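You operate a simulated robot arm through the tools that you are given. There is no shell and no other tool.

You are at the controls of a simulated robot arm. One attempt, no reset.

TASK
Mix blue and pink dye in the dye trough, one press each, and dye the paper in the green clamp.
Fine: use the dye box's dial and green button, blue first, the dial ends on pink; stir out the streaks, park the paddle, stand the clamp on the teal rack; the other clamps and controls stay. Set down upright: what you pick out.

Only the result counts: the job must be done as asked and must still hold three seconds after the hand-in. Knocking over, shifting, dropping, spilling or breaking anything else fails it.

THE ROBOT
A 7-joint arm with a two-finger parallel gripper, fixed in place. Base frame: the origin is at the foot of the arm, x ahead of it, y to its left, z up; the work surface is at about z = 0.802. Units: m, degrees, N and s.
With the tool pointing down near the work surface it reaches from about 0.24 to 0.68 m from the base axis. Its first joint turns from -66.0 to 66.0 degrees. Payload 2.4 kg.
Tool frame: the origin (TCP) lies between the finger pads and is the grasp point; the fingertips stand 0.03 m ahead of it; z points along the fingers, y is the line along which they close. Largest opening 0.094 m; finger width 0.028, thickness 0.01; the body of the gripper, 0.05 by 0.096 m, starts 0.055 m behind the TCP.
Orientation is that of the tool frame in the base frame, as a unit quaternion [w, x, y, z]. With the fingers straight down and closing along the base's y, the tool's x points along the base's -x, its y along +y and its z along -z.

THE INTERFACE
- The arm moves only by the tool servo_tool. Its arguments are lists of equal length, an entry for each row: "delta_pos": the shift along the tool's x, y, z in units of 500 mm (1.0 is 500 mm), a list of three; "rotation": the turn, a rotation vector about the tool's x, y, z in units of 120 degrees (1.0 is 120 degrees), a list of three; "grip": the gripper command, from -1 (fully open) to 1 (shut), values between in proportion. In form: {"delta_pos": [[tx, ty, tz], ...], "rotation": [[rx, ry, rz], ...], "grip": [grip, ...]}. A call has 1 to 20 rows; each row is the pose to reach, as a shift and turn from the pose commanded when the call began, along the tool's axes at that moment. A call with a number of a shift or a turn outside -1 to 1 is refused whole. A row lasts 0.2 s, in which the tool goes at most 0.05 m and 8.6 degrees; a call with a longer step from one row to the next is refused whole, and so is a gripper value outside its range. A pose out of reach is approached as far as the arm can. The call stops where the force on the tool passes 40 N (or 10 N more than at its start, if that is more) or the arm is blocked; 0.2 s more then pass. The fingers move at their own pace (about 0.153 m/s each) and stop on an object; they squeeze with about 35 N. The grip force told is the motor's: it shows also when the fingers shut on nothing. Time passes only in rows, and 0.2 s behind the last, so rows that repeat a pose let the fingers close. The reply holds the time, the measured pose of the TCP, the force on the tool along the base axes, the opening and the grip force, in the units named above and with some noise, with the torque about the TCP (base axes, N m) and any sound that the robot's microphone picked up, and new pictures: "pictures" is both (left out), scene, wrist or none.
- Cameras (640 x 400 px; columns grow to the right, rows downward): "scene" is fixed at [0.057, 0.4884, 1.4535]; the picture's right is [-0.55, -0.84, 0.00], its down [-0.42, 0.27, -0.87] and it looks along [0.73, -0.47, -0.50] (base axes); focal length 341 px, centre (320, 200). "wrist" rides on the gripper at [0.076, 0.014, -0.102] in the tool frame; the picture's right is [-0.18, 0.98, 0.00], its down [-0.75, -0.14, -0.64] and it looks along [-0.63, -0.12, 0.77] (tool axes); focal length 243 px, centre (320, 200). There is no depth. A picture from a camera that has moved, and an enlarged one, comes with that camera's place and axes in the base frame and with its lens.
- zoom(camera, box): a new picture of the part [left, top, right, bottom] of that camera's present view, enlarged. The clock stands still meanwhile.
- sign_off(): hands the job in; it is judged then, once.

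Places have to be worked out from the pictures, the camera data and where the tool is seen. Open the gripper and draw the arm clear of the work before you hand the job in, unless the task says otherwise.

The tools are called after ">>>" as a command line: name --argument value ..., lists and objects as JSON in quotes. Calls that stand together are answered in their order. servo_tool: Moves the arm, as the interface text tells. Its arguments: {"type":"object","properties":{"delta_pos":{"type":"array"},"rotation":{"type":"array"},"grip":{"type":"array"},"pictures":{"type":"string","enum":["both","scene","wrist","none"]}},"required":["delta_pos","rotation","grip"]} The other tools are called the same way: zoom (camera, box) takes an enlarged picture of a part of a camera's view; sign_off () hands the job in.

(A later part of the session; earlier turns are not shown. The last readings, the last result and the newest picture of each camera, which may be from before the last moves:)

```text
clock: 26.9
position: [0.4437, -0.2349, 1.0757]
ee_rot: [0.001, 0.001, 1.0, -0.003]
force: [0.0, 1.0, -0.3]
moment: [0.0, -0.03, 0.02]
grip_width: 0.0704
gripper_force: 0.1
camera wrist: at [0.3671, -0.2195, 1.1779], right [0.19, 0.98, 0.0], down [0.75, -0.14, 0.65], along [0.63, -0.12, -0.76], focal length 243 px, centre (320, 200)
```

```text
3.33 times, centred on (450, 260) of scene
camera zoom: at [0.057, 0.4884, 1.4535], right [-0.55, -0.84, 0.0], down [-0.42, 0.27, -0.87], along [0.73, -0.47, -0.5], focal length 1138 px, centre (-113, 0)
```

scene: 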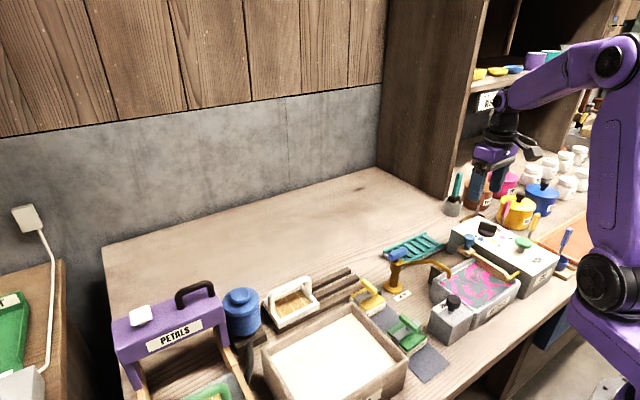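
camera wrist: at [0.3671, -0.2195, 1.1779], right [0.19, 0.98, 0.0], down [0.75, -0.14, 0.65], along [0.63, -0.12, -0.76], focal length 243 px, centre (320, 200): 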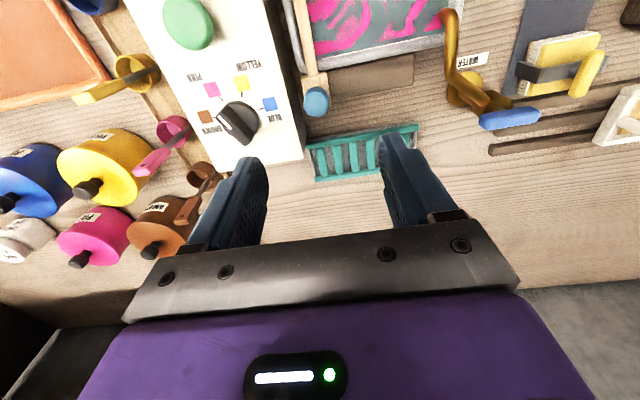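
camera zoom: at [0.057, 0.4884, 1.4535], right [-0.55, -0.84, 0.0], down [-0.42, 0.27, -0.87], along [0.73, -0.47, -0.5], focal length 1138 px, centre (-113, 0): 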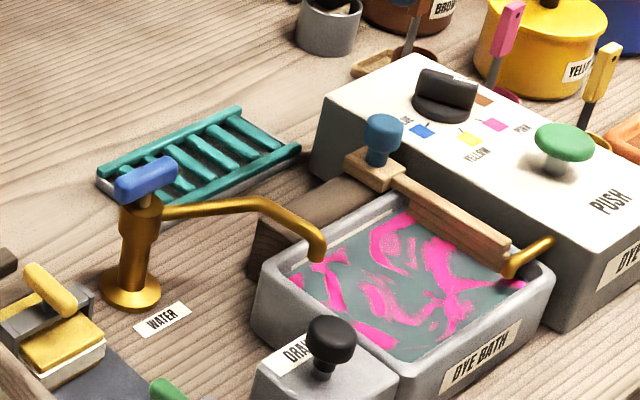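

The knob cap is at about (0.4475,-0.237) with z≈0.911–0.931, and the tap pipe's elbow is near y≈-0.10 with its top at about 0.91. I'll lower over the knob so the tips stay above pipe height, then grip it.

>>> servo_tool --delta_pos '[[-0.0076, -0.004, 0.08], [-0.0076, -0.004, 0.16], [-0.0076, -0.004, 0.22], [-0.0076, -0.004, 0.245], [-0.0076, -0.004, 0.245]]' --rotation '[[-0.003, 0, 0], [-0.003, 0, 0], [-0.003, 0, 0], [-0.003, 0, 0], [-0.003, 0, 0]]' --grip '[-0.3, -0.3, -0.3, -0.3, -0.3]'

>>> zoom --camera "wrist" --box '[220, 90, 420, 215]'

>>> zoom --camera "scene" --box '[410, 190, 530, 290]'

```text
clock: 28.1
position: [0.4507, -0.2374, 0.9551]
ee_rot: [0.002, 0.0, 1.0, -0.001]
force: [0.7, -1.1, 0.2]
moment: [0.02, 0.0, -0.02]
grip_width: 0.0614
gripper_force: 0.0
camera wrist: at [0.3725, -0.2231, 1.0554], right [0.19, 0.98, 0.0], down [0.75, -0.14, 0.64], along [0.63, -0.12, -0.76], focal length 243 px, centre (320, 200)
```

scene: 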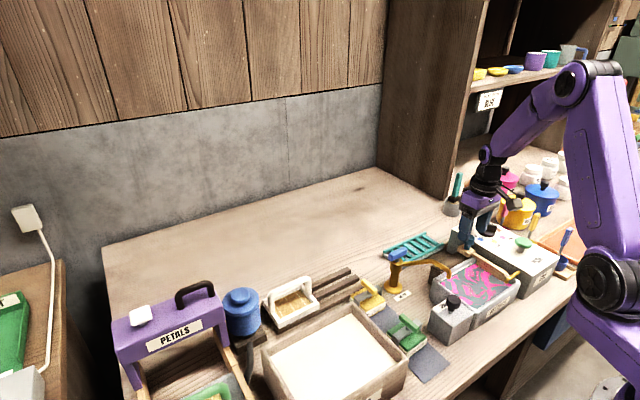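
wrist: 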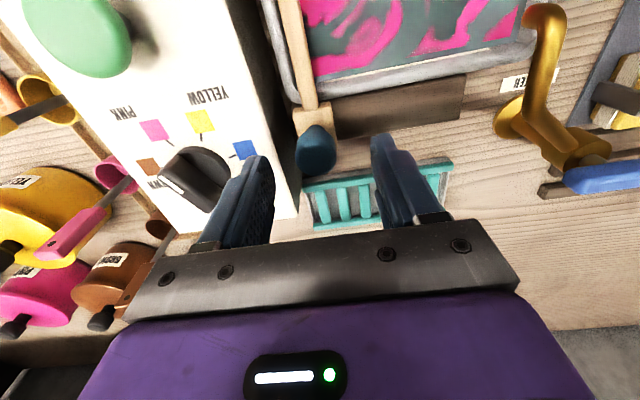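

```text
3.20 times, centred on (320, 152) of wrist
camera zoom: at [0.3725, -0.2231, 1.0554], right [0.19, 0.98, 0.0], down [0.75, -0.14, 0.64], along [0.63, -0.12, -0.76], focal length 776 px, centre (320, 352)
```

zoom: 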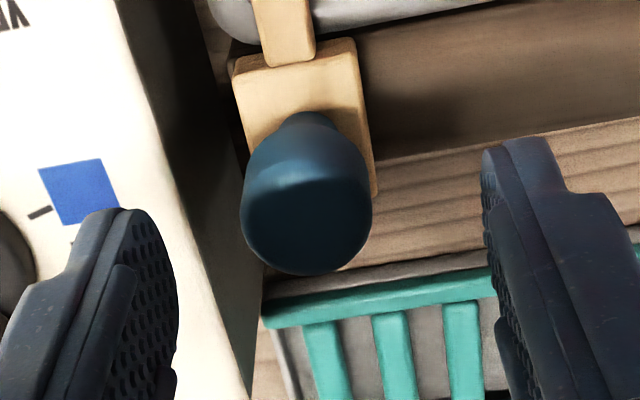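

```text
4.00 times, centred on (470, 240) of scene
camera zoom: at [0.057, 0.4884, 1.4535], right [-0.55, -0.84, 0.0], down [-0.42, 0.27, -0.87], along [0.73, -0.47, -0.5], focal length 1365 px, centre (-280, 40)
```

zoom: 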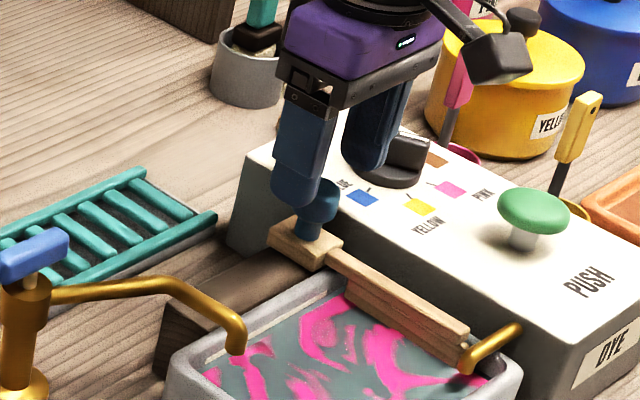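

The knob lies about 3 mm to -y and 3 mm nearer the base than the tool centre. I'll correct for that, drop 14 mm and close on it.

>>> servo_tool --delta_pos '[[0.005, -0.006, 0.014], [0.005, -0.006, 0.028], [0.005, -0.006, 0.028], [0.005, -0.006, 0.028], [0.005, -0.006, 0.028]]' --rotation '[[0, 0, 0], [0, 0, 0], [0, 0, 0], [0, 0, 0], [0, 0, 0]]' --grip '[-0.3, -0.3, 1, 1, 1]'

>>> zoom --camera "scene" --box '[410, 190, 530, 290]'

```text
clock: 29.3
position: [0.4475, -0.2403, 0.941]
ee_rot: [0.002, 0.001, 1.0, 0.0]
force: [-2.3, -0.7, 0.2]
moment: [-0.03, -0.34, -0.11]
grip_width: 0.0264
gripper_force: 44.7
camera wrist: at [0.37, -0.2258, 1.0409], right [0.19, 0.98, 0.0], down [0.75, -0.14, 0.64], along [0.63, -0.12, -0.76], focal length 243 px, centre (320, 200)
```

scene: 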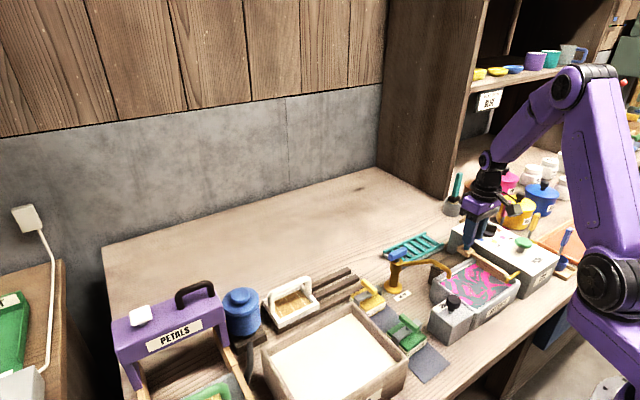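
wrist: 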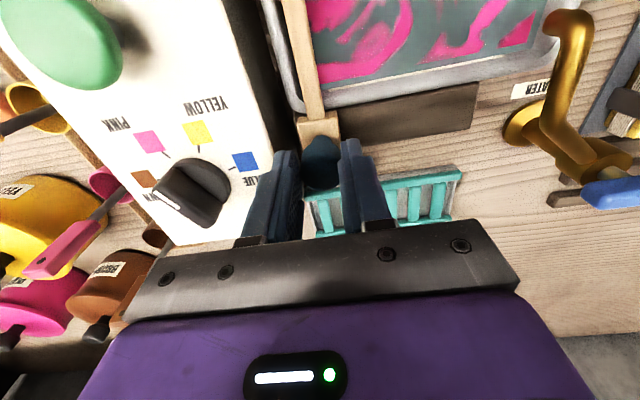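

```text
4.00 times, centred on (470, 240) of scene
camera zoom: at [0.057, 0.4884, 1.4535], right [-0.55, -0.84, 0.0], down [-0.42, 0.27, -0.87], along [0.73, -0.47, -0.5], focal length 1365 px, centre (-280, 40)
```

zoom: 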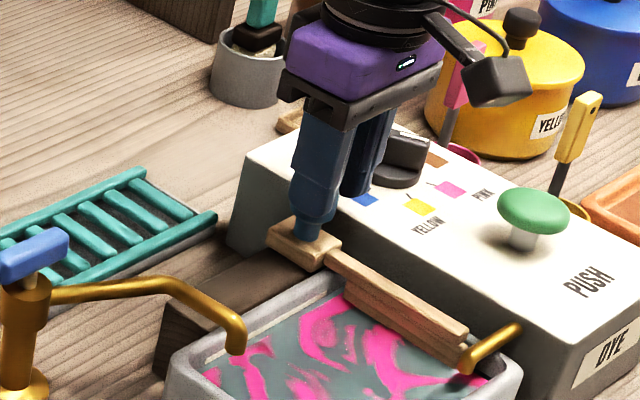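

The knob is held at 26 mm. I'll try a short slide along +y to see whether the paddle moves freely on its rail.

>>> servo_tool --delta_pos '[[0, 0.015, 0], [0, 0.03, 0], [0, 0.05, 0], [0, 0.07, 0], [0, 0.09, 0], [0, 0.09, 0]]' --rotation '[[0, 0, 0], [0, 0, 0], [0, 0, 0], [0, 0, 0], [0, 0, 0], [0, 0, 0]]' --grip '[1, 1, 1, 1, 1, 1]'

>>> zoom --camera "scene" --box '[380, 190, 540, 310]'

```text
clock: 30.7
position: [0.4471, -0.1936, 0.9398]
ee_rot: [0.003, 0.0, 1.0, -0.001]
force: [-1.4, 1.5, -3.7]
moment: [0.06, -0.58, -0.01]
grip_width: 0.0265
gripper_force: 44.9
camera wrist: at [0.37, -0.1791, 1.0409], right [0.18, 0.98, 0.0], down [0.75, -0.14, 0.64], along [0.63, -0.12, -0.76], focal length 243 px, centre (320, 200)
```

scene: 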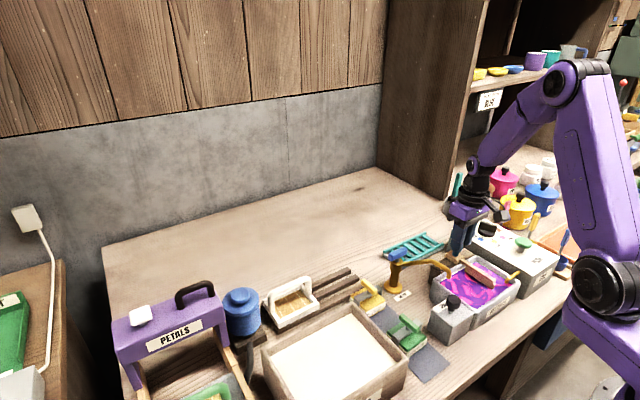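
wrist: 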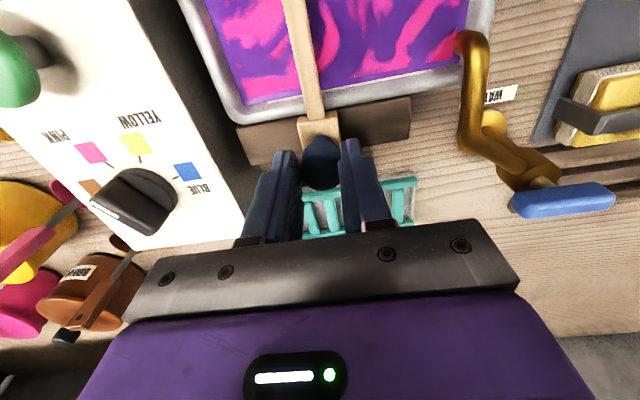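

```text
3.33 times, centred on (460, 250) of scene
camera zoom: at [0.057, 0.4884, 1.4535], right [-0.55, -0.84, 0.0], down [-0.42, 0.27, -0.87], along [0.73, -0.47, -0.5], focal length 1138 px, centre (-147, 33)
```

zoom: 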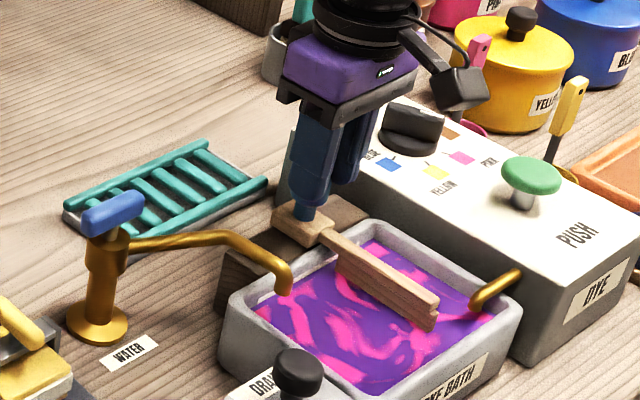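

It slides freely and the bath has turned purple with streaks. I'll stroke the paddle back and forth between y≈-0.24 and -0.15.

>>> servo_tool --delta_pos '[[0, 0.03, 0], [0, 0.06, 0], [0, 0.09, 0], [0, 0.06, 0], [0, 0.03, 0], [0, 0, 0], [0, -0.03, 0], [0, -0.06, 0], [0, -0.085, 0], [0, -0.06, 0], [0, -0.03, 0], [0, 0, 0], [0, 0.03, 0], [0, 0.06, 0], [0, 0.09, 0], [0, 0.06, 0], [0, 0.03, 0], [0, 0, 0], [0, -0.04, 0], [0, -0.08, 0]]' --rotation '[[0, 0, 0], [0, 0, 0], [0, 0, 0], [0, 0, 0], [0, 0, 0], [0, 0, 0], [0, 0, 0], [0, 0, 0], [0, 0, 0], [0, 0, 0], [0, 0, 0], [0, 0, 0], [0, 0, 0], [0, 0, 0], [0, 0, 0], [0, 0, 0], [0, 0, 0], [0, 0, 0], [0, 0, 0], [0, 0, 0]]' --grip '[1, 1, 1, 1, 1, 1, 1, 1, 1, 1, 1, 1, 1, 1, 1, 1, 1, 1, 1, 1]'

>>> zoom --camera "scene" --box '[380, 190, 540, 310]'

```text
clock: 34.9
position: [0.4473, -0.236, 0.9397]
ee_rot: [0.002, 0.001, 1.0, 0.0]
force: [0.2, -0.8, -5.5]
moment: [-0.34, 0.22, -0.07]
grip_width: 0.0266
gripper_force: 45.0
camera wrist: at [0.3702, -0.2213, 1.0408], right [0.19, 0.98, 0.0], down [0.75, -0.14, 0.64], along [0.63, -0.12, -0.76], focal length 243 px, centre (320, 200)
```

scene: 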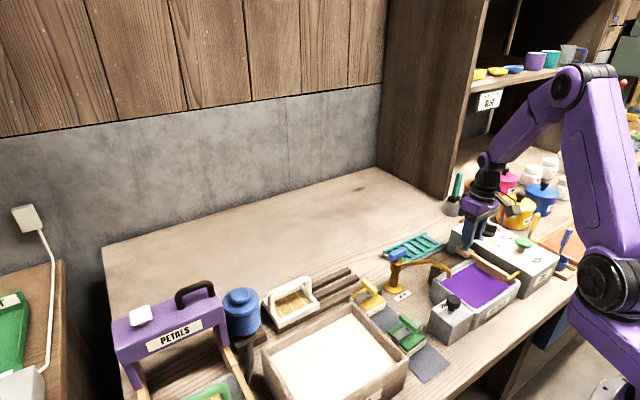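
wrist: 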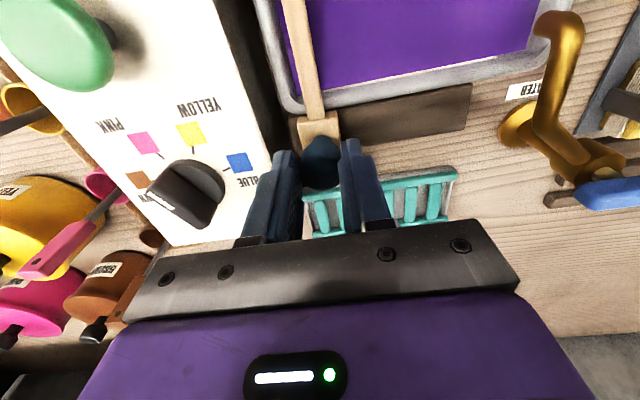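

```text
3.33 times, centred on (460, 250) of scene
camera zoom: at [0.0571, 0.4884, 1.4535], right [-0.55, -0.84, 0.0], down [-0.42, 0.27, -0.87], along [0.73, -0.47, -0.5], focal length 1138 px, centre (-147, 33)
```

zoom: 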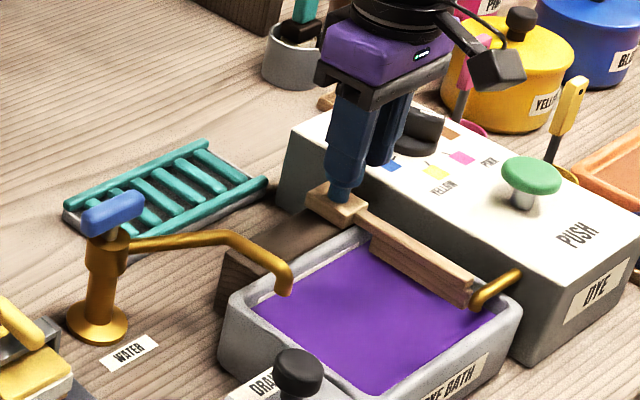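

The bath is a uniform purple with no streaks. I'll slide the paddle the last few mm back to its starting position at y≈-0.2405, release and rise.

>>> servo_tool --delta_pos '[[0, -0.005, 0], [0, -0.01, 0], [0, -0.01, 0]]' --rotation '[[0, 0, 0], [0, 0, 0], [0, 0, 0]]' --grip '[1, 1, 1]' --pictures "none"

>>> servo_tool --delta_pos '[[0, 0, 0], [0, 0, 0], [0, 0, 0], [0, 0, -0.06], [0, 0, -0.14], [0, 0, -0.22], [0, 0, -0.3], [0, 0, -0.3]]' --rotation '[[0, 0, 0], [0, 0, 0], [0, 0, 0], [0, 0, 0], [0, 0, 0], [0, 0, 0], [0, 0, 0], [0, 0, 0]]' --grip '[-0.3, -0.3, -0.3, -0.3, -0.3, -0.3, -0.3, -0.3]'

>>> zoom --camera "scene" --box '[370, 200, 530, 320]'

```text
clock: 35.7
position: [0.447, -0.239, 0.9401]
ee_rot: [0.001, 0.001, 1.0, 0.001]
force: [-0.1, 0.5, -13.6]
moment: [0.01, -0.3, -0.04]
grip_width: 0.0262
gripper_force: 44.8
```

```text
clock: 37.5
position: [0.4448, -0.2393, 1.0896]
ee_rot: [0.002, 0.0, 1.0, 0.0]
force: [-0.6, 0.8, -0.1]
moment: [0.0, 0.02, 0.0]
grip_width: 0.061
gripper_force: 0.1
camera wrist: at [0.3672, -0.2252, 1.1905], right [0.19, 0.98, 0.0], down [0.75, -0.14, 0.64], along [0.63, -0.12, -0.76], focal length 243 px, centre (320, 200)
```

scene: 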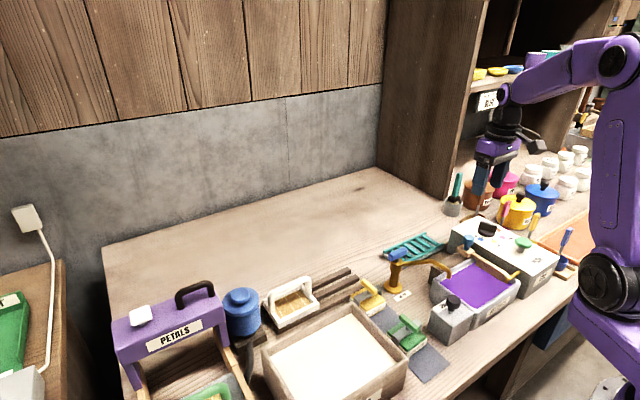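
wrist: 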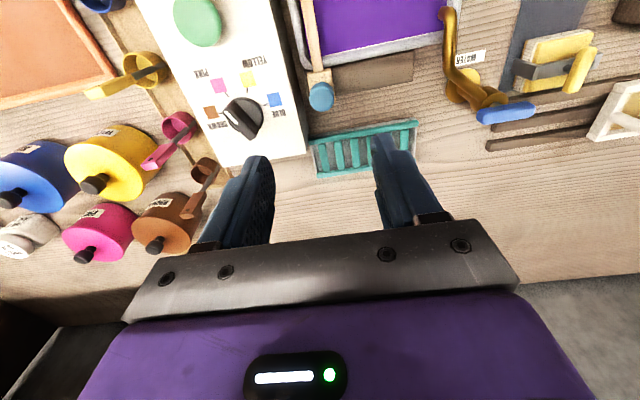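

```text
3.33 times, centred on (450, 260) of scene
camera zoom: at [0.057, 0.4884, 1.4535], right [-0.55, -0.84, 0.0], down [-0.42, 0.27, -0.87], along [0.73, -0.47, -0.5], focal length 1138 px, centre (-113, 0)
```

zoom: 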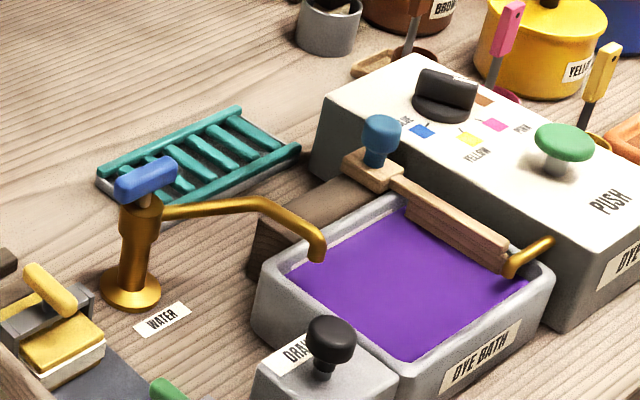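

The paddle is parked and the bath is clean purple. I estimate the green clamp's handle at about (0.365,0.064,0.872), so I'll move above it for a closer look.

>>> servo_tool --delta_pos '[[0.02, 0.08, 0], [0.04, 0.17, 0], [0.07, 0.26, 0], [0.1, 0.35, 0], [0.12, 0.44, 0], [0.14, 0.53, 0], [0.16, 0.607, 0.05], [0.16, 0.607, 0.12], [0.16, 0.607, 0.14], [0.16, 0.607, 0.14]]' --rotation '[[0, 0, 0], [0, 0, 0], [0, 0, 0], [0, 0, 0], [0, 0, 0], [0, 0, 0], [0, 0, 0], [0, 0, 0], [0, 0, 0], [0, 0, 0]]' --grip '[-0.3, -0.3, -0.3, -0.3, -0.3, -0.3, -0.3, -0.3, -0.3, -0.3]'

>>> zoom --camera "wrist" --box '[220, 20, 460, 170]'

>>> zoom --camera "scene" --box '[340, 260, 460, 385]'

```text
clock: 39.7
position: [0.3689, 0.0623, 1.0176]
ee_rot: [0.002, 0.0, 1.0, 0.0]
force: [-0.8, -0.6, 0.3]
moment: [0.01, 0.01, 0.01]
grip_width: 0.0611
gripper_force: 0.0
camera wrist: at [0.2905, 0.0781, 1.119], right [0.19, 0.98, 0.0], down [0.75, -0.14, 0.64], along [0.63, -0.12, -0.76], focal length 243 px, centre (320, 200)
```

scene: 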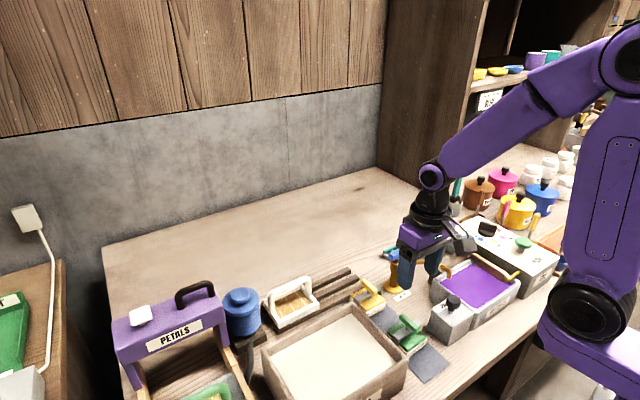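
wrist: 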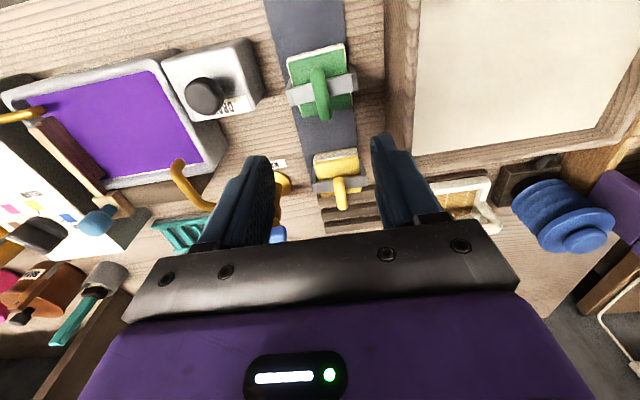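

```text
2.67 times, centred on (340, 95) of wrist
camera zoom: at [0.2905, 0.0781, 1.119], right [0.19, 0.98, 0.0], down [0.75, -0.14, 0.64], along [0.63, -0.12, -0.76], focal length 647 px, centre (267, 480)
```

zoom: 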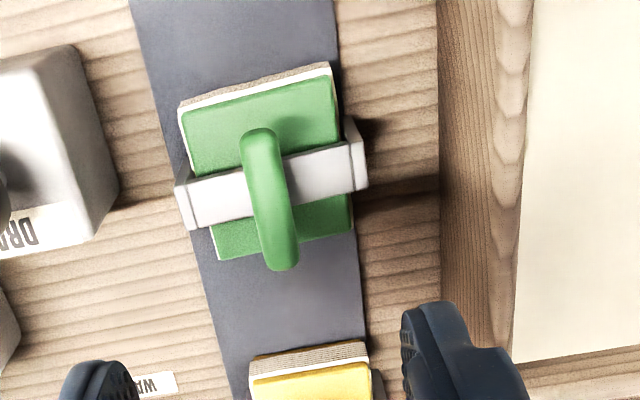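

```text
3.20 times, centred on (400, 322) of scene
camera zoom: at [0.057, 0.4884, 1.4535], right [-0.55, -0.84, 0.0], down [-0.42, 0.27, -0.87], along [0.73, -0.47, -0.5], focal length 1092 px, centre (64, -192)
```

zoom: 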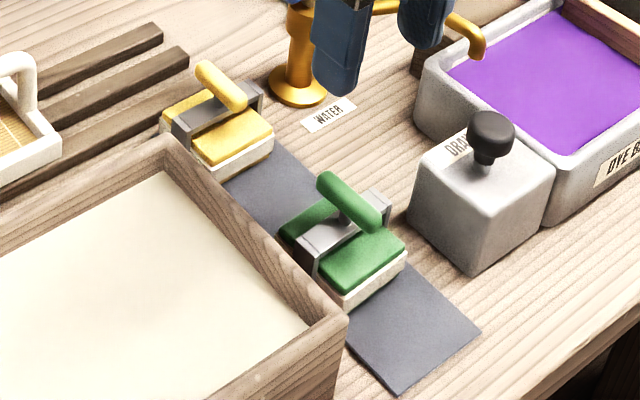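

The handle runs along x and sits at about (0.364,0.064), with the clamp bracket's top at about z=0.856. I'll descend to TCP z≈0.91 with the fingers on either side of it and check.

>>> servo_tool --delta_pos '[[0.01, 0.003, 0.07], [0.01, 0.003, 0.14], [0.01, 0.003, 0.2], [0.01, 0.003, 0.215], [0.01, 0.003, 0.215]]' --rotation '[[0, 0, 0], [0, 0, 0], [0, 0, 0], [0, 0, 0], [0, 0, 0]]' --grip '[-0.3, -0.3, -0.3, -0.3, -0.3]'

>>> zoom --camera "wrist" --box '[220, 90, 420, 215]'

>>> zoom --camera "scene" --box '[350, 270, 450, 370]'

```text
clock: 40.9
position: [0.3624, 0.0642, 0.9105]
ee_rot: [0.001, 0.001, 1.0, 0.0]
force: [-0.1, -0.6, -0.1]
moment: [-0.02, 0.02, -0.02]
grip_width: 0.0609
gripper_force: 0.1
camera wrist: at [0.2855, 0.0789, 1.012], right [0.19, 0.98, 0.0], down [0.75, -0.14, 0.64], along [0.63, -0.12, -0.76], focal length 243 px, centre (320, 200)
```

scene: 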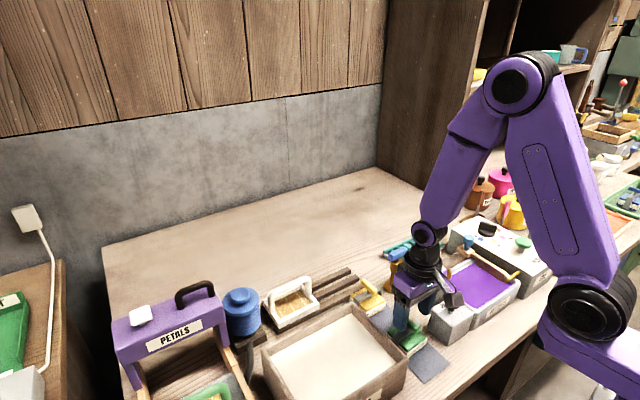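
wrist: 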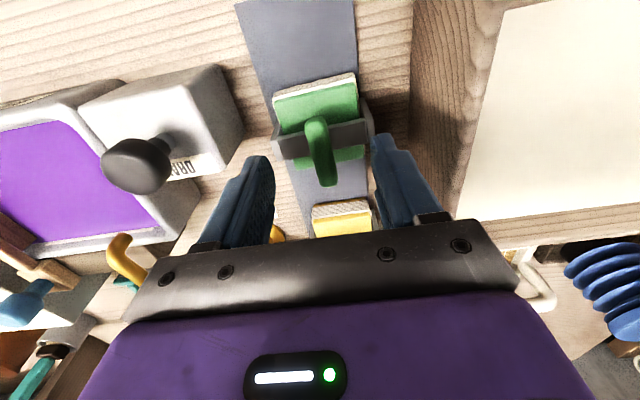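

```text
3.20 times, centred on (320, 152) of wrist
camera zoom: at [0.2855, 0.0789, 1.012], right [0.19, 0.98, 0.0], down [0.75, -0.14, 0.64], along [0.63, -0.12, -0.76], focal length 776 px, centre (320, 352)
```

zoom: 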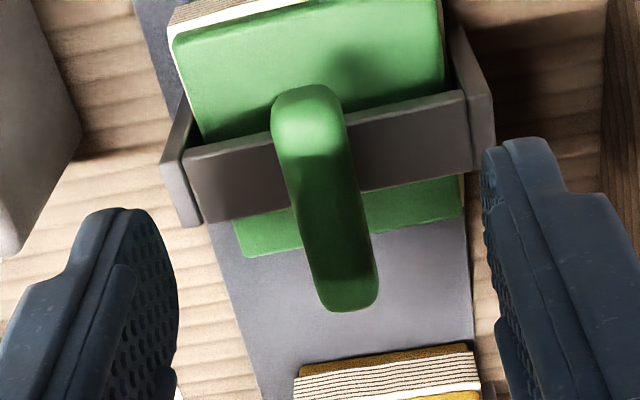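

```text
4.00 times, centred on (400, 320) of scene
camera zoom: at [0.057, 0.4884, 1.4535], right [-0.55, -0.84, 0.0], down [-0.42, 0.27, -0.87], along [0.73, -0.47, -0.5], focal length 1365 px, centre (0, -280)
```

zoom: 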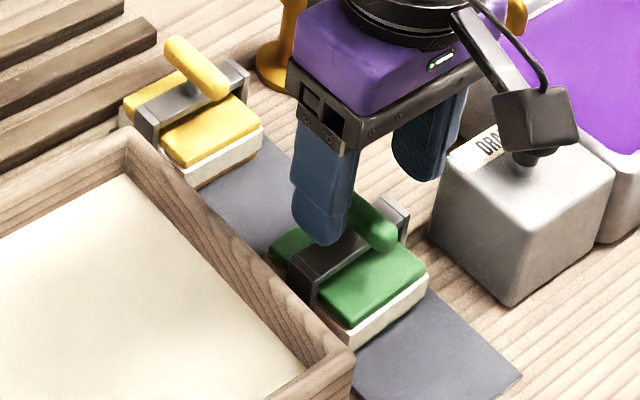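

The handle is centred between the fingers, with its axis near z≈0.871. I'll go down to TCP z≈0.889, keeping the tips just above the bracket, and close.

>>> servo_tool --delta_pos '[[0, 0.003, 0.02], [0, 0.003, 0.036], [0, 0.003, 0.043], [0, 0.003, 0.043], [0, 0.003, 0.043], [0, 0.003, 0.043]]' --rotation '[[0, 0, 0], [0, 0, 0], [0, 0, 0], [0, 0, 0], [0, 0, 0], [0, 0, 0]]' --grip '[-0.3, -0.3, -0.3, 1, 1, 1]'

>>> zoom --camera "scene" --box '[350, 270, 450, 370]'

```text
clock: 42.3
position: [0.3626, 0.067, 0.8908]
ee_rot: [0.001, 0.001, 1.0, 0.0]
force: [0.3, -1.0, -0.4]
moment: [0.01, 0.02, 0.0]
grip_width: 0.0135
gripper_force: 36.0
camera wrist: at [0.285, 0.0817, 0.9913], right [0.19, 0.98, 0.0], down [0.75, -0.14, 0.64], along [0.63, -0.12, -0.76], focal length 243 px, centre (320, 200)
```

scene: 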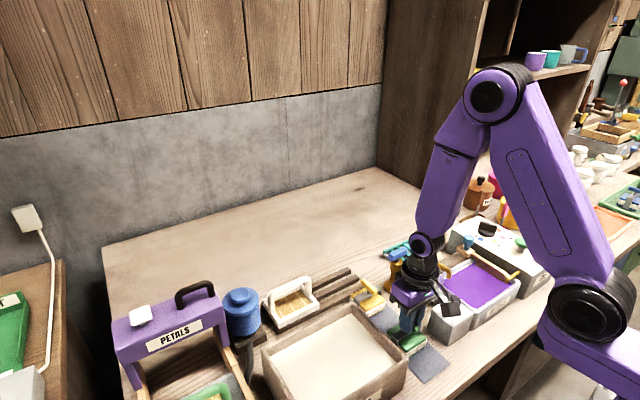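
wrist: 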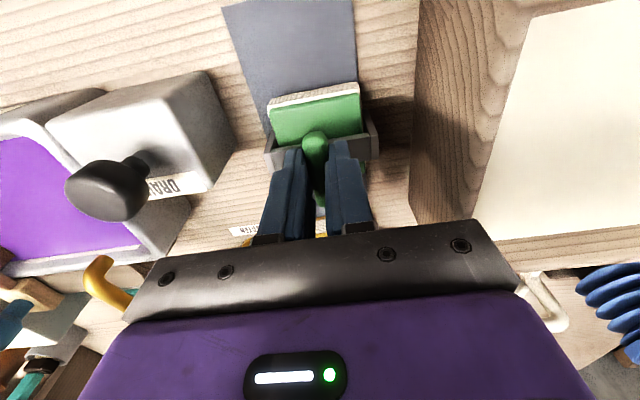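

```text
4.00 times, centred on (400, 320) of scene
camera zoom: at [0.0571, 0.4884, 1.4535], right [-0.55, -0.84, 0.0], down [-0.42, 0.27, -0.87], along [0.73, -0.47, -0.5], focal length 1365 px, centre (0, -280)
```

zoom: 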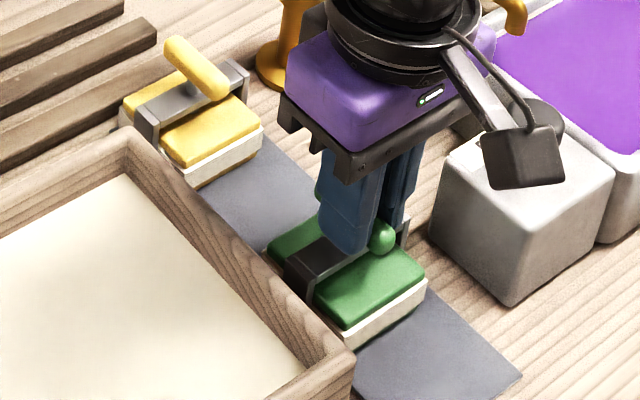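

The handle is gripped at 13.5 mm. I'll lift straight up, clear of the drain knob and the tap pipe.

>>> servo_tool --delta_pos '[[0, 0, -0.02], [0, 0, -0.06], [0, 0, -0.12], [0, 0, -0.2], [0, 0, -0.28], [0, 0, -0.34], [0, 0, -0.34]]' --rotation '[[0, 0, 0], [0, 0, 0], [0, 0, 0], [0, 0, 0], [0, 0, 0], [0, 0, 0], [0, 0, 0]]' --grip '[1, 1, 1, 1, 1, 1, 1]'

>>> zoom --camera "scene" --box '[350, 220, 480, 320]'

```text
clock: 43.9
position: [0.3623, 0.0663, 1.0608]
ee_rot: [0.001, 0.001, 1.0, 0.0]
force: [0.6, 0.2, -1.7]
moment: [-0.04, 0.02, 0.0]
grip_width: 0.0132
gripper_force: 35.0
camera wrist: at [0.2844, 0.0809, 1.162], right [0.19, 0.98, 0.0], down [0.75, -0.14, 0.64], along [0.63, -0.12, -0.76], focal length 243 px, centre (320, 200)
```

scene: 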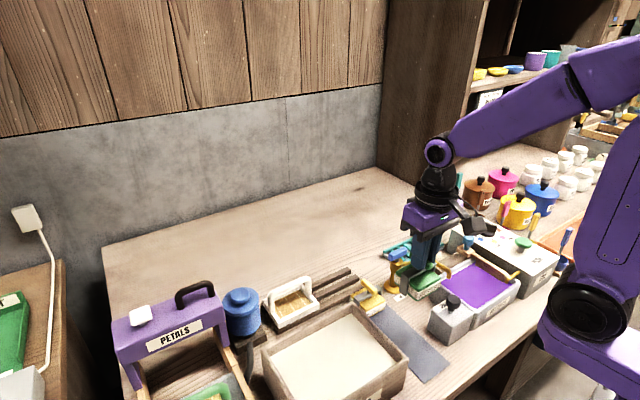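
wrist: 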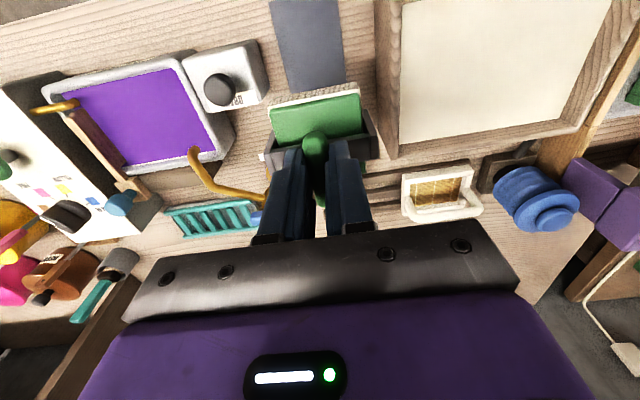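

```text
4.00 times, centred on (415, 270) of scene
camera zoom: at [0.057, 0.4884, 1.4535], right [-0.55, -0.84, 0.0], down [-0.42, 0.27, -0.87], along [0.73, -0.47, -0.5], focal length 1365 px, centre (-60, -80)
```

zoom: 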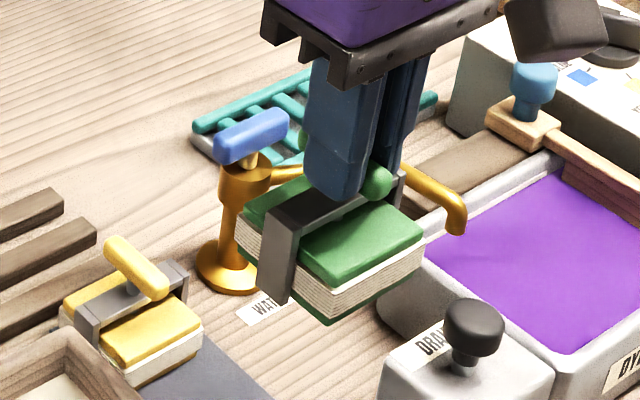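

The clamp came up level with the paper held between its plates. I'll carry it over the middle of the bath, at about (0.362,-0.165).

>>> servo_tool --delta_pos '[[0, -0.05, 0], [0, -0.12, 0], [0, -0.19, 0], [0, -0.26, 0], [0, -0.33, 0], [0, -0.4, 0], [0, -0.45, 0], [0, -0.462, 0], [0, -0.462, 0]]' --rotation '[[0, 0, 0], [0, 0, 0], [0, 0, 0], [0, 0, 0], [0, 0, 0], [0, 0, 0], [0, 0, 0], [0, 0, 0], [0, 0, 0]]' --grip '[1, 1, 1, 1, 1, 1, 1, 1, 1]'

>>> zoom --camera "scene" --box '[390, 200, 550, 320]'

>>> zoom --camera "wrist" --box '[180, 20, 460, 195]'

```text
clock: 45.9
position: [0.3617, -0.1641, 1.0608]
ee_rot: [0.002, 0.001, 1.0, 0.0]
force: [-0.4, -0.2, -0.8]
moment: [0.01, 0.0, -0.01]
grip_width: 0.013
gripper_force: 35.3
camera wrist: at [0.2843, -0.1489, 1.1622], right [0.19, 0.98, 0.0], down [0.75, -0.14, 0.64], along [0.63, -0.12, -0.76], focal length 243 px, centre (320, 200)
```

scene: 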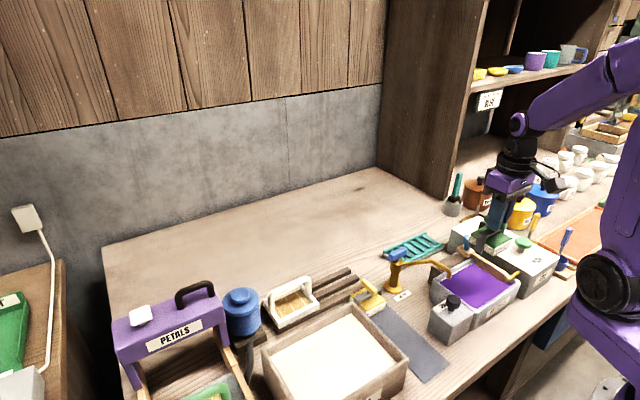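
wrist: 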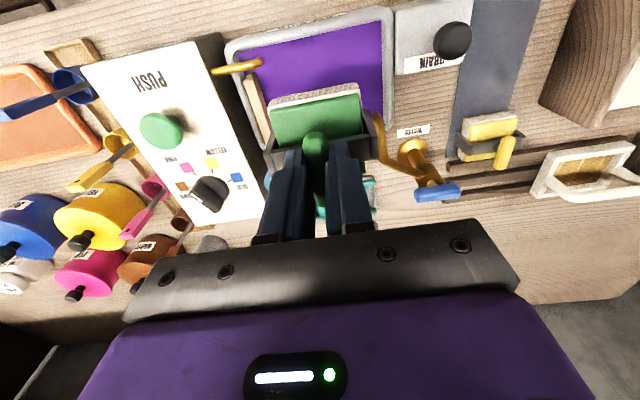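

```text
3.33 times, centred on (470, 260) of scene
camera zoom: at [0.0571, 0.4884, 1.4535], right [-0.55, -0.84, 0.0], down [-0.42, 0.27, -0.87], along [0.73, -0.47, -0.5], focal length 1138 px, centre (-180, 0)
```

zoom: 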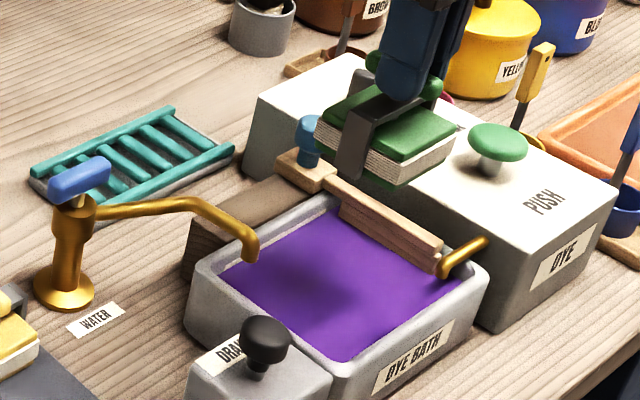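

```text
2.29 times, centred on (320, 108) of wrist
camera zoom: at [0.2843, -0.1489, 1.1622], right [0.19, 0.98, 0.0], down [0.75, -0.14, 0.64], along [0.63, -0.12, -0.76], focal length 555 px, centre (320, 411)
```

zoom: 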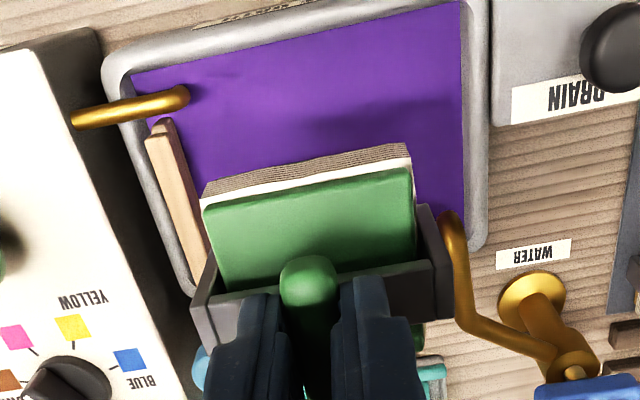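

The clamp is over clear bath, with margins of about 2 cm to the paddle, the spouts and the walls. I'll lower it into the dye gradually.

>>> servo_tool --delta_pos '[[-0.005, 0.006, 0.05], [-0.005, 0.006, 0.1], [-0.005, 0.006, 0.15], [-0.005, 0.006, 0.18], [-0.005, 0.006, 0.21], [-0.005, 0.006, 0.23], [-0.005, 0.006, 0.245], [-0.005, 0.006, 0.245]]' --rotation '[[0, 0, 0], [0, 0, 0], [0, 0, 0], [0, 0, 0], [0, 0, 0], [0, 0, 0], [0, 0, 0], [0, 0, 0]]' --grip '[1, 1, 1, 1, 1, 1, 1, 1]'

>>> zoom --camera "scene" --box '[390, 210, 550, 330]'

>>> zoom --camera "wrist" --box '[180, 20, 460, 195]'

```text
clock: 47.7
position: [0.3635, -0.162, 0.9362]
ee_rot: [0.002, 0.001, 1.0, 0.0]
force: [-0.5, 0.0, -1.3]
moment: [0.0, 0.0, 0.04]
grip_width: 0.0132
gripper_force: 35.0
camera wrist: at [0.2867, -0.1468, 1.0376], right [0.19, 0.98, 0.0], down [0.75, -0.14, 0.64], along [0.63, -0.12, -0.76], focal length 243 px, centre (320, 200)
```

scene: 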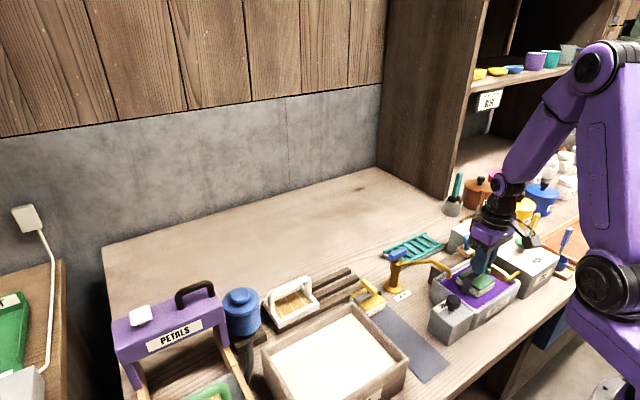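
wrist: 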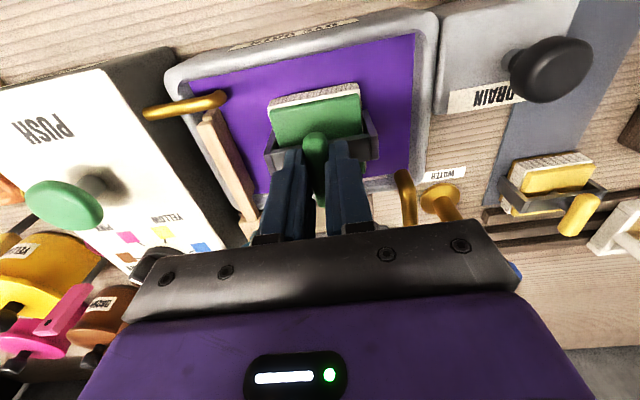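

```text
3.33 times, centred on (470, 270) of scene
camera zoom: at [0.0571, 0.4884, 1.4535], right [-0.55, -0.84, 0.0], down [-0.42, 0.27, -0.87], along [0.73, -0.47, -0.5], focal length 1138 px, centre (-180, -33)
```

zoom: 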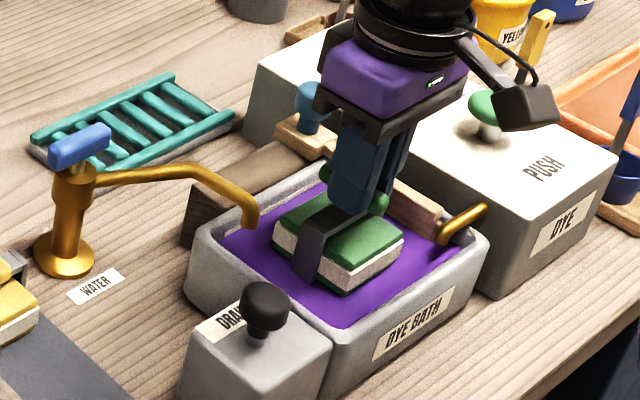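

```text
2.29 times, centred on (320, 108) of wrist
camera zoom: at [0.2867, -0.1468, 1.0376], right [0.19, 0.98, 0.0], down [0.75, -0.14, 0.64], along [0.63, -0.12, -0.76], focal length 555 px, centre (320, 411)
```

zoom: 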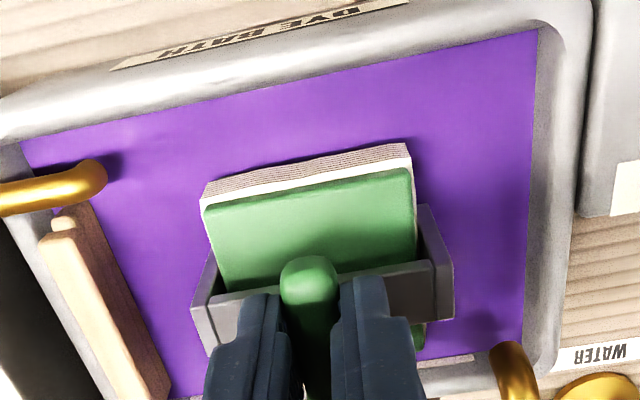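

The clamp's underside is just reaching the liquid. I'll keep lowering in small steps and watch the force for the floor.

>>> servo_tool --delta_pos '[[0, 0, 0.008], [0, 0, 0.016], [0, 0, 0.024], [0, 0, 0.032], [0, 0, 0.04], [0, 0, 0.04]]' --rotation '[[0, 0, 0], [0, 0, 0], [0, 0, 0], [0, 0, 0], [0, 0, 0], [0, 0, 0]]' --grip '[1, 1, 1, 1, 1, 1]'

>>> zoom --camera "scene" --box '[390, 210, 550, 330]'

>>> zoom --camera "wrist" --box '[180, 20, 460, 195]'

```text
clock: 49.1
position: [0.365, -0.1597, 0.9177]
ee_rot: [0.002, 0.0, 1.0, -0.001]
force: [0.4, -0.1, -0.3]
moment: [0.02, 0.01, 0.0]
grip_width: 0.0133
gripper_force: 35.0
camera wrist: at [0.2872, -0.1462, 1.0182], right [0.19, 0.98, 0.0], down [0.75, -0.14, 0.64], along [0.63, -0.12, -0.76], focal length 243 px, centre (320, 200)
```

scene: 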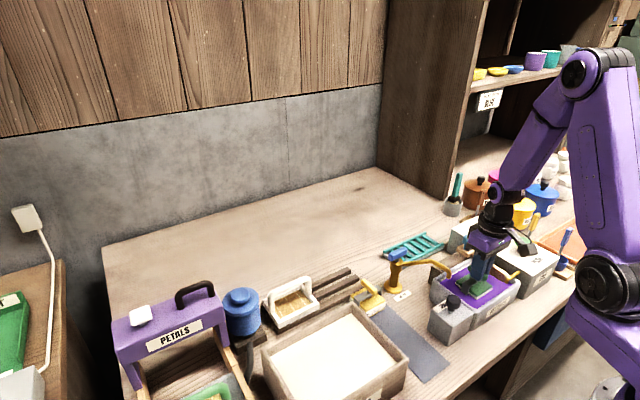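
wrist: 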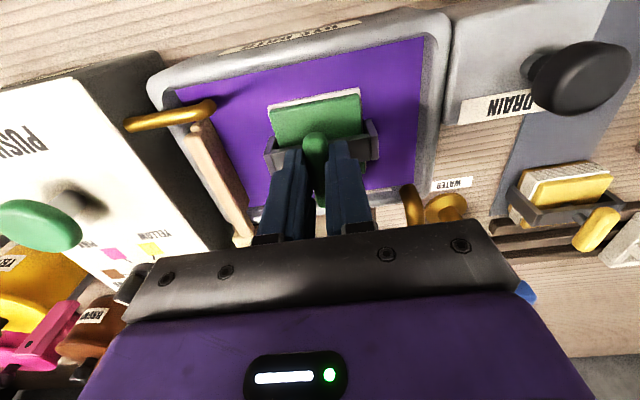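

```text
3.33 times, centred on (470, 270) of scene
camera zoom: at [0.0571, 0.4884, 1.4535], right [-0.55, -0.84, 0.0], down [-0.42, 0.27, -0.87], along [0.73, -0.47, -0.5], focal length 1138 px, centre (-180, -33)
```

zoom: 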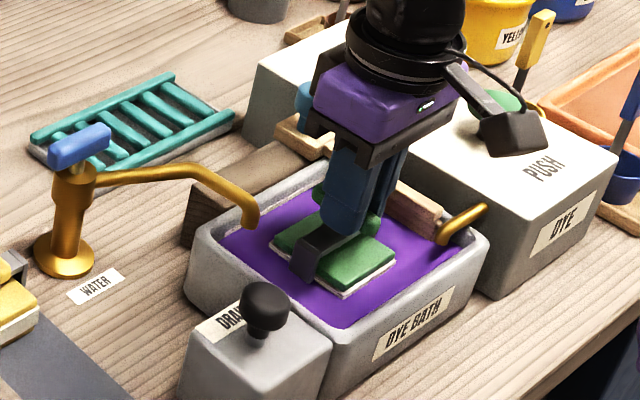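

```text
2.29 times, centred on (320, 108) of wrist
camera zoom: at [0.2872, -0.1462, 1.0182], right [0.19, 0.98, 0.0], down [0.75, -0.14, 0.64], along [0.63, -0.12, -0.76], focal length 555 px, centre (320, 411)
```

zoom: 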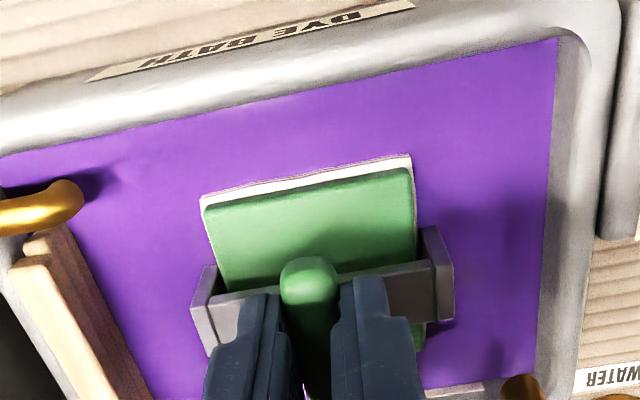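

Most of the paper is under and only the top sheets still show. I'll go another 10 mm down, slowly, and hold it in the dye.

>>> servo_tool --delta_pos '[[0, 0, 0.005], [0, 0, 0.01], [0, 0, 0.015], [0, 0, 0.02], [0, 0, 0.02], [0, 0, 0.02], [0, 0, 0.02], [0, 0, 0.02], [0, 0, 0.02], [0, 0, 0.02], [0, 0, 0.02], [0, 0, 0.02], [0, 0, 0.02], [0, 0, 0.02]]' --rotation '[[0, 0, 0], [0, 0, 0], [0, 0, 0], [0, 0, 0], [0, 0, 0], [0, 0, 0], [0, 0, 0], [0, 0, 0], [0, 0, 0], [0, 0, 0], [0, 0, 0], [0, 0, 0], [0, 0, 0], [0, 0, 0]]' --grip '[1, 1, 1, 1, 1, 1, 1, 1, 1, 1, 1, 1, 1, 1]'

>>> zoom --camera "scene" --box '[390, 210, 550, 330]'

>>> zoom --camera "wrist" --box '[180, 20, 460, 195]'

```text
clock: 52.1
position: [0.3645, -0.1618, 0.9074]
ee_rot: [0.002, 0.001, 1.0, 0.0]
force: [0.0, -0.3, -1.7]
moment: [0.0, 0.02, -0.03]
grip_width: 0.0133
gripper_force: 35.0
camera wrist: at [0.2876, -0.1466, 1.0086], right [0.19, 0.98, 0.0], down [0.75, -0.14, 0.64], along [0.63, -0.12, -0.76], focal length 243 px, centre (320, 200)
```

scene: 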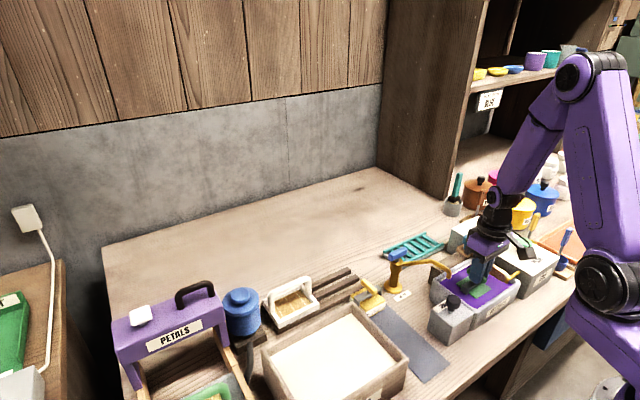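
wrist: 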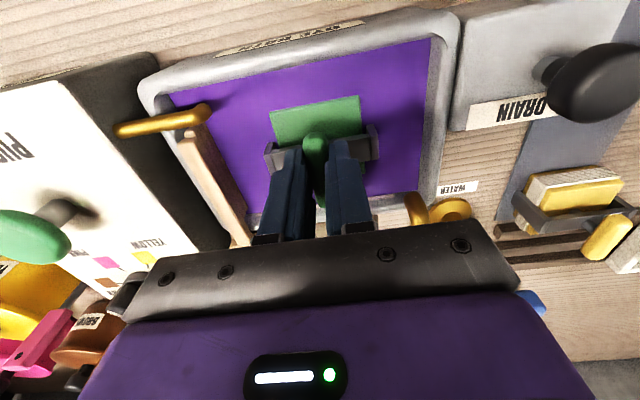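

```text
3.33 times, centred on (470, 270) of scene
camera zoom: at [0.0571, 0.4884, 1.4535], right [-0.55, -0.84, 0.0], down [-0.42, 0.27, -0.87], along [0.73, -0.47, -0.5], focal length 1138 px, centre (-180, -33)
```

zoom: 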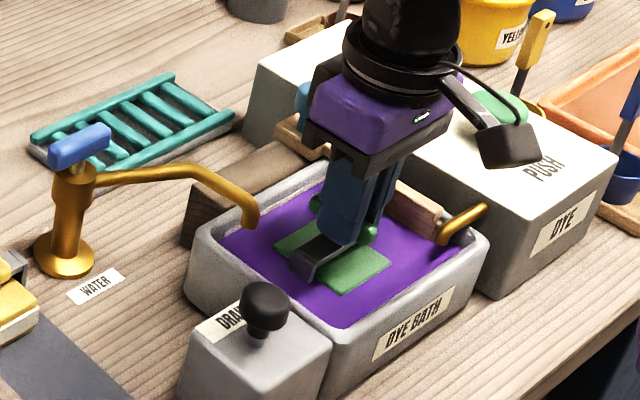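

```text
2.29 times, centred on (320, 108) of wrist
camera zoom: at [0.2876, -0.1466, 1.0086], right [0.19, 0.98, 0.0], down [0.75, -0.14, 0.64], along [0.63, -0.12, -0.76], focal length 555 px, centre (320, 411)
```

zoom: 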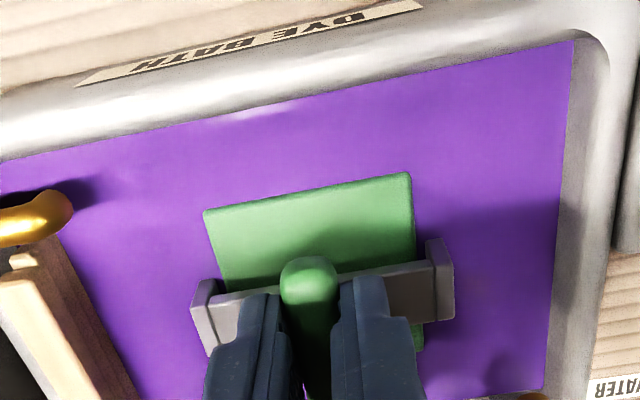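

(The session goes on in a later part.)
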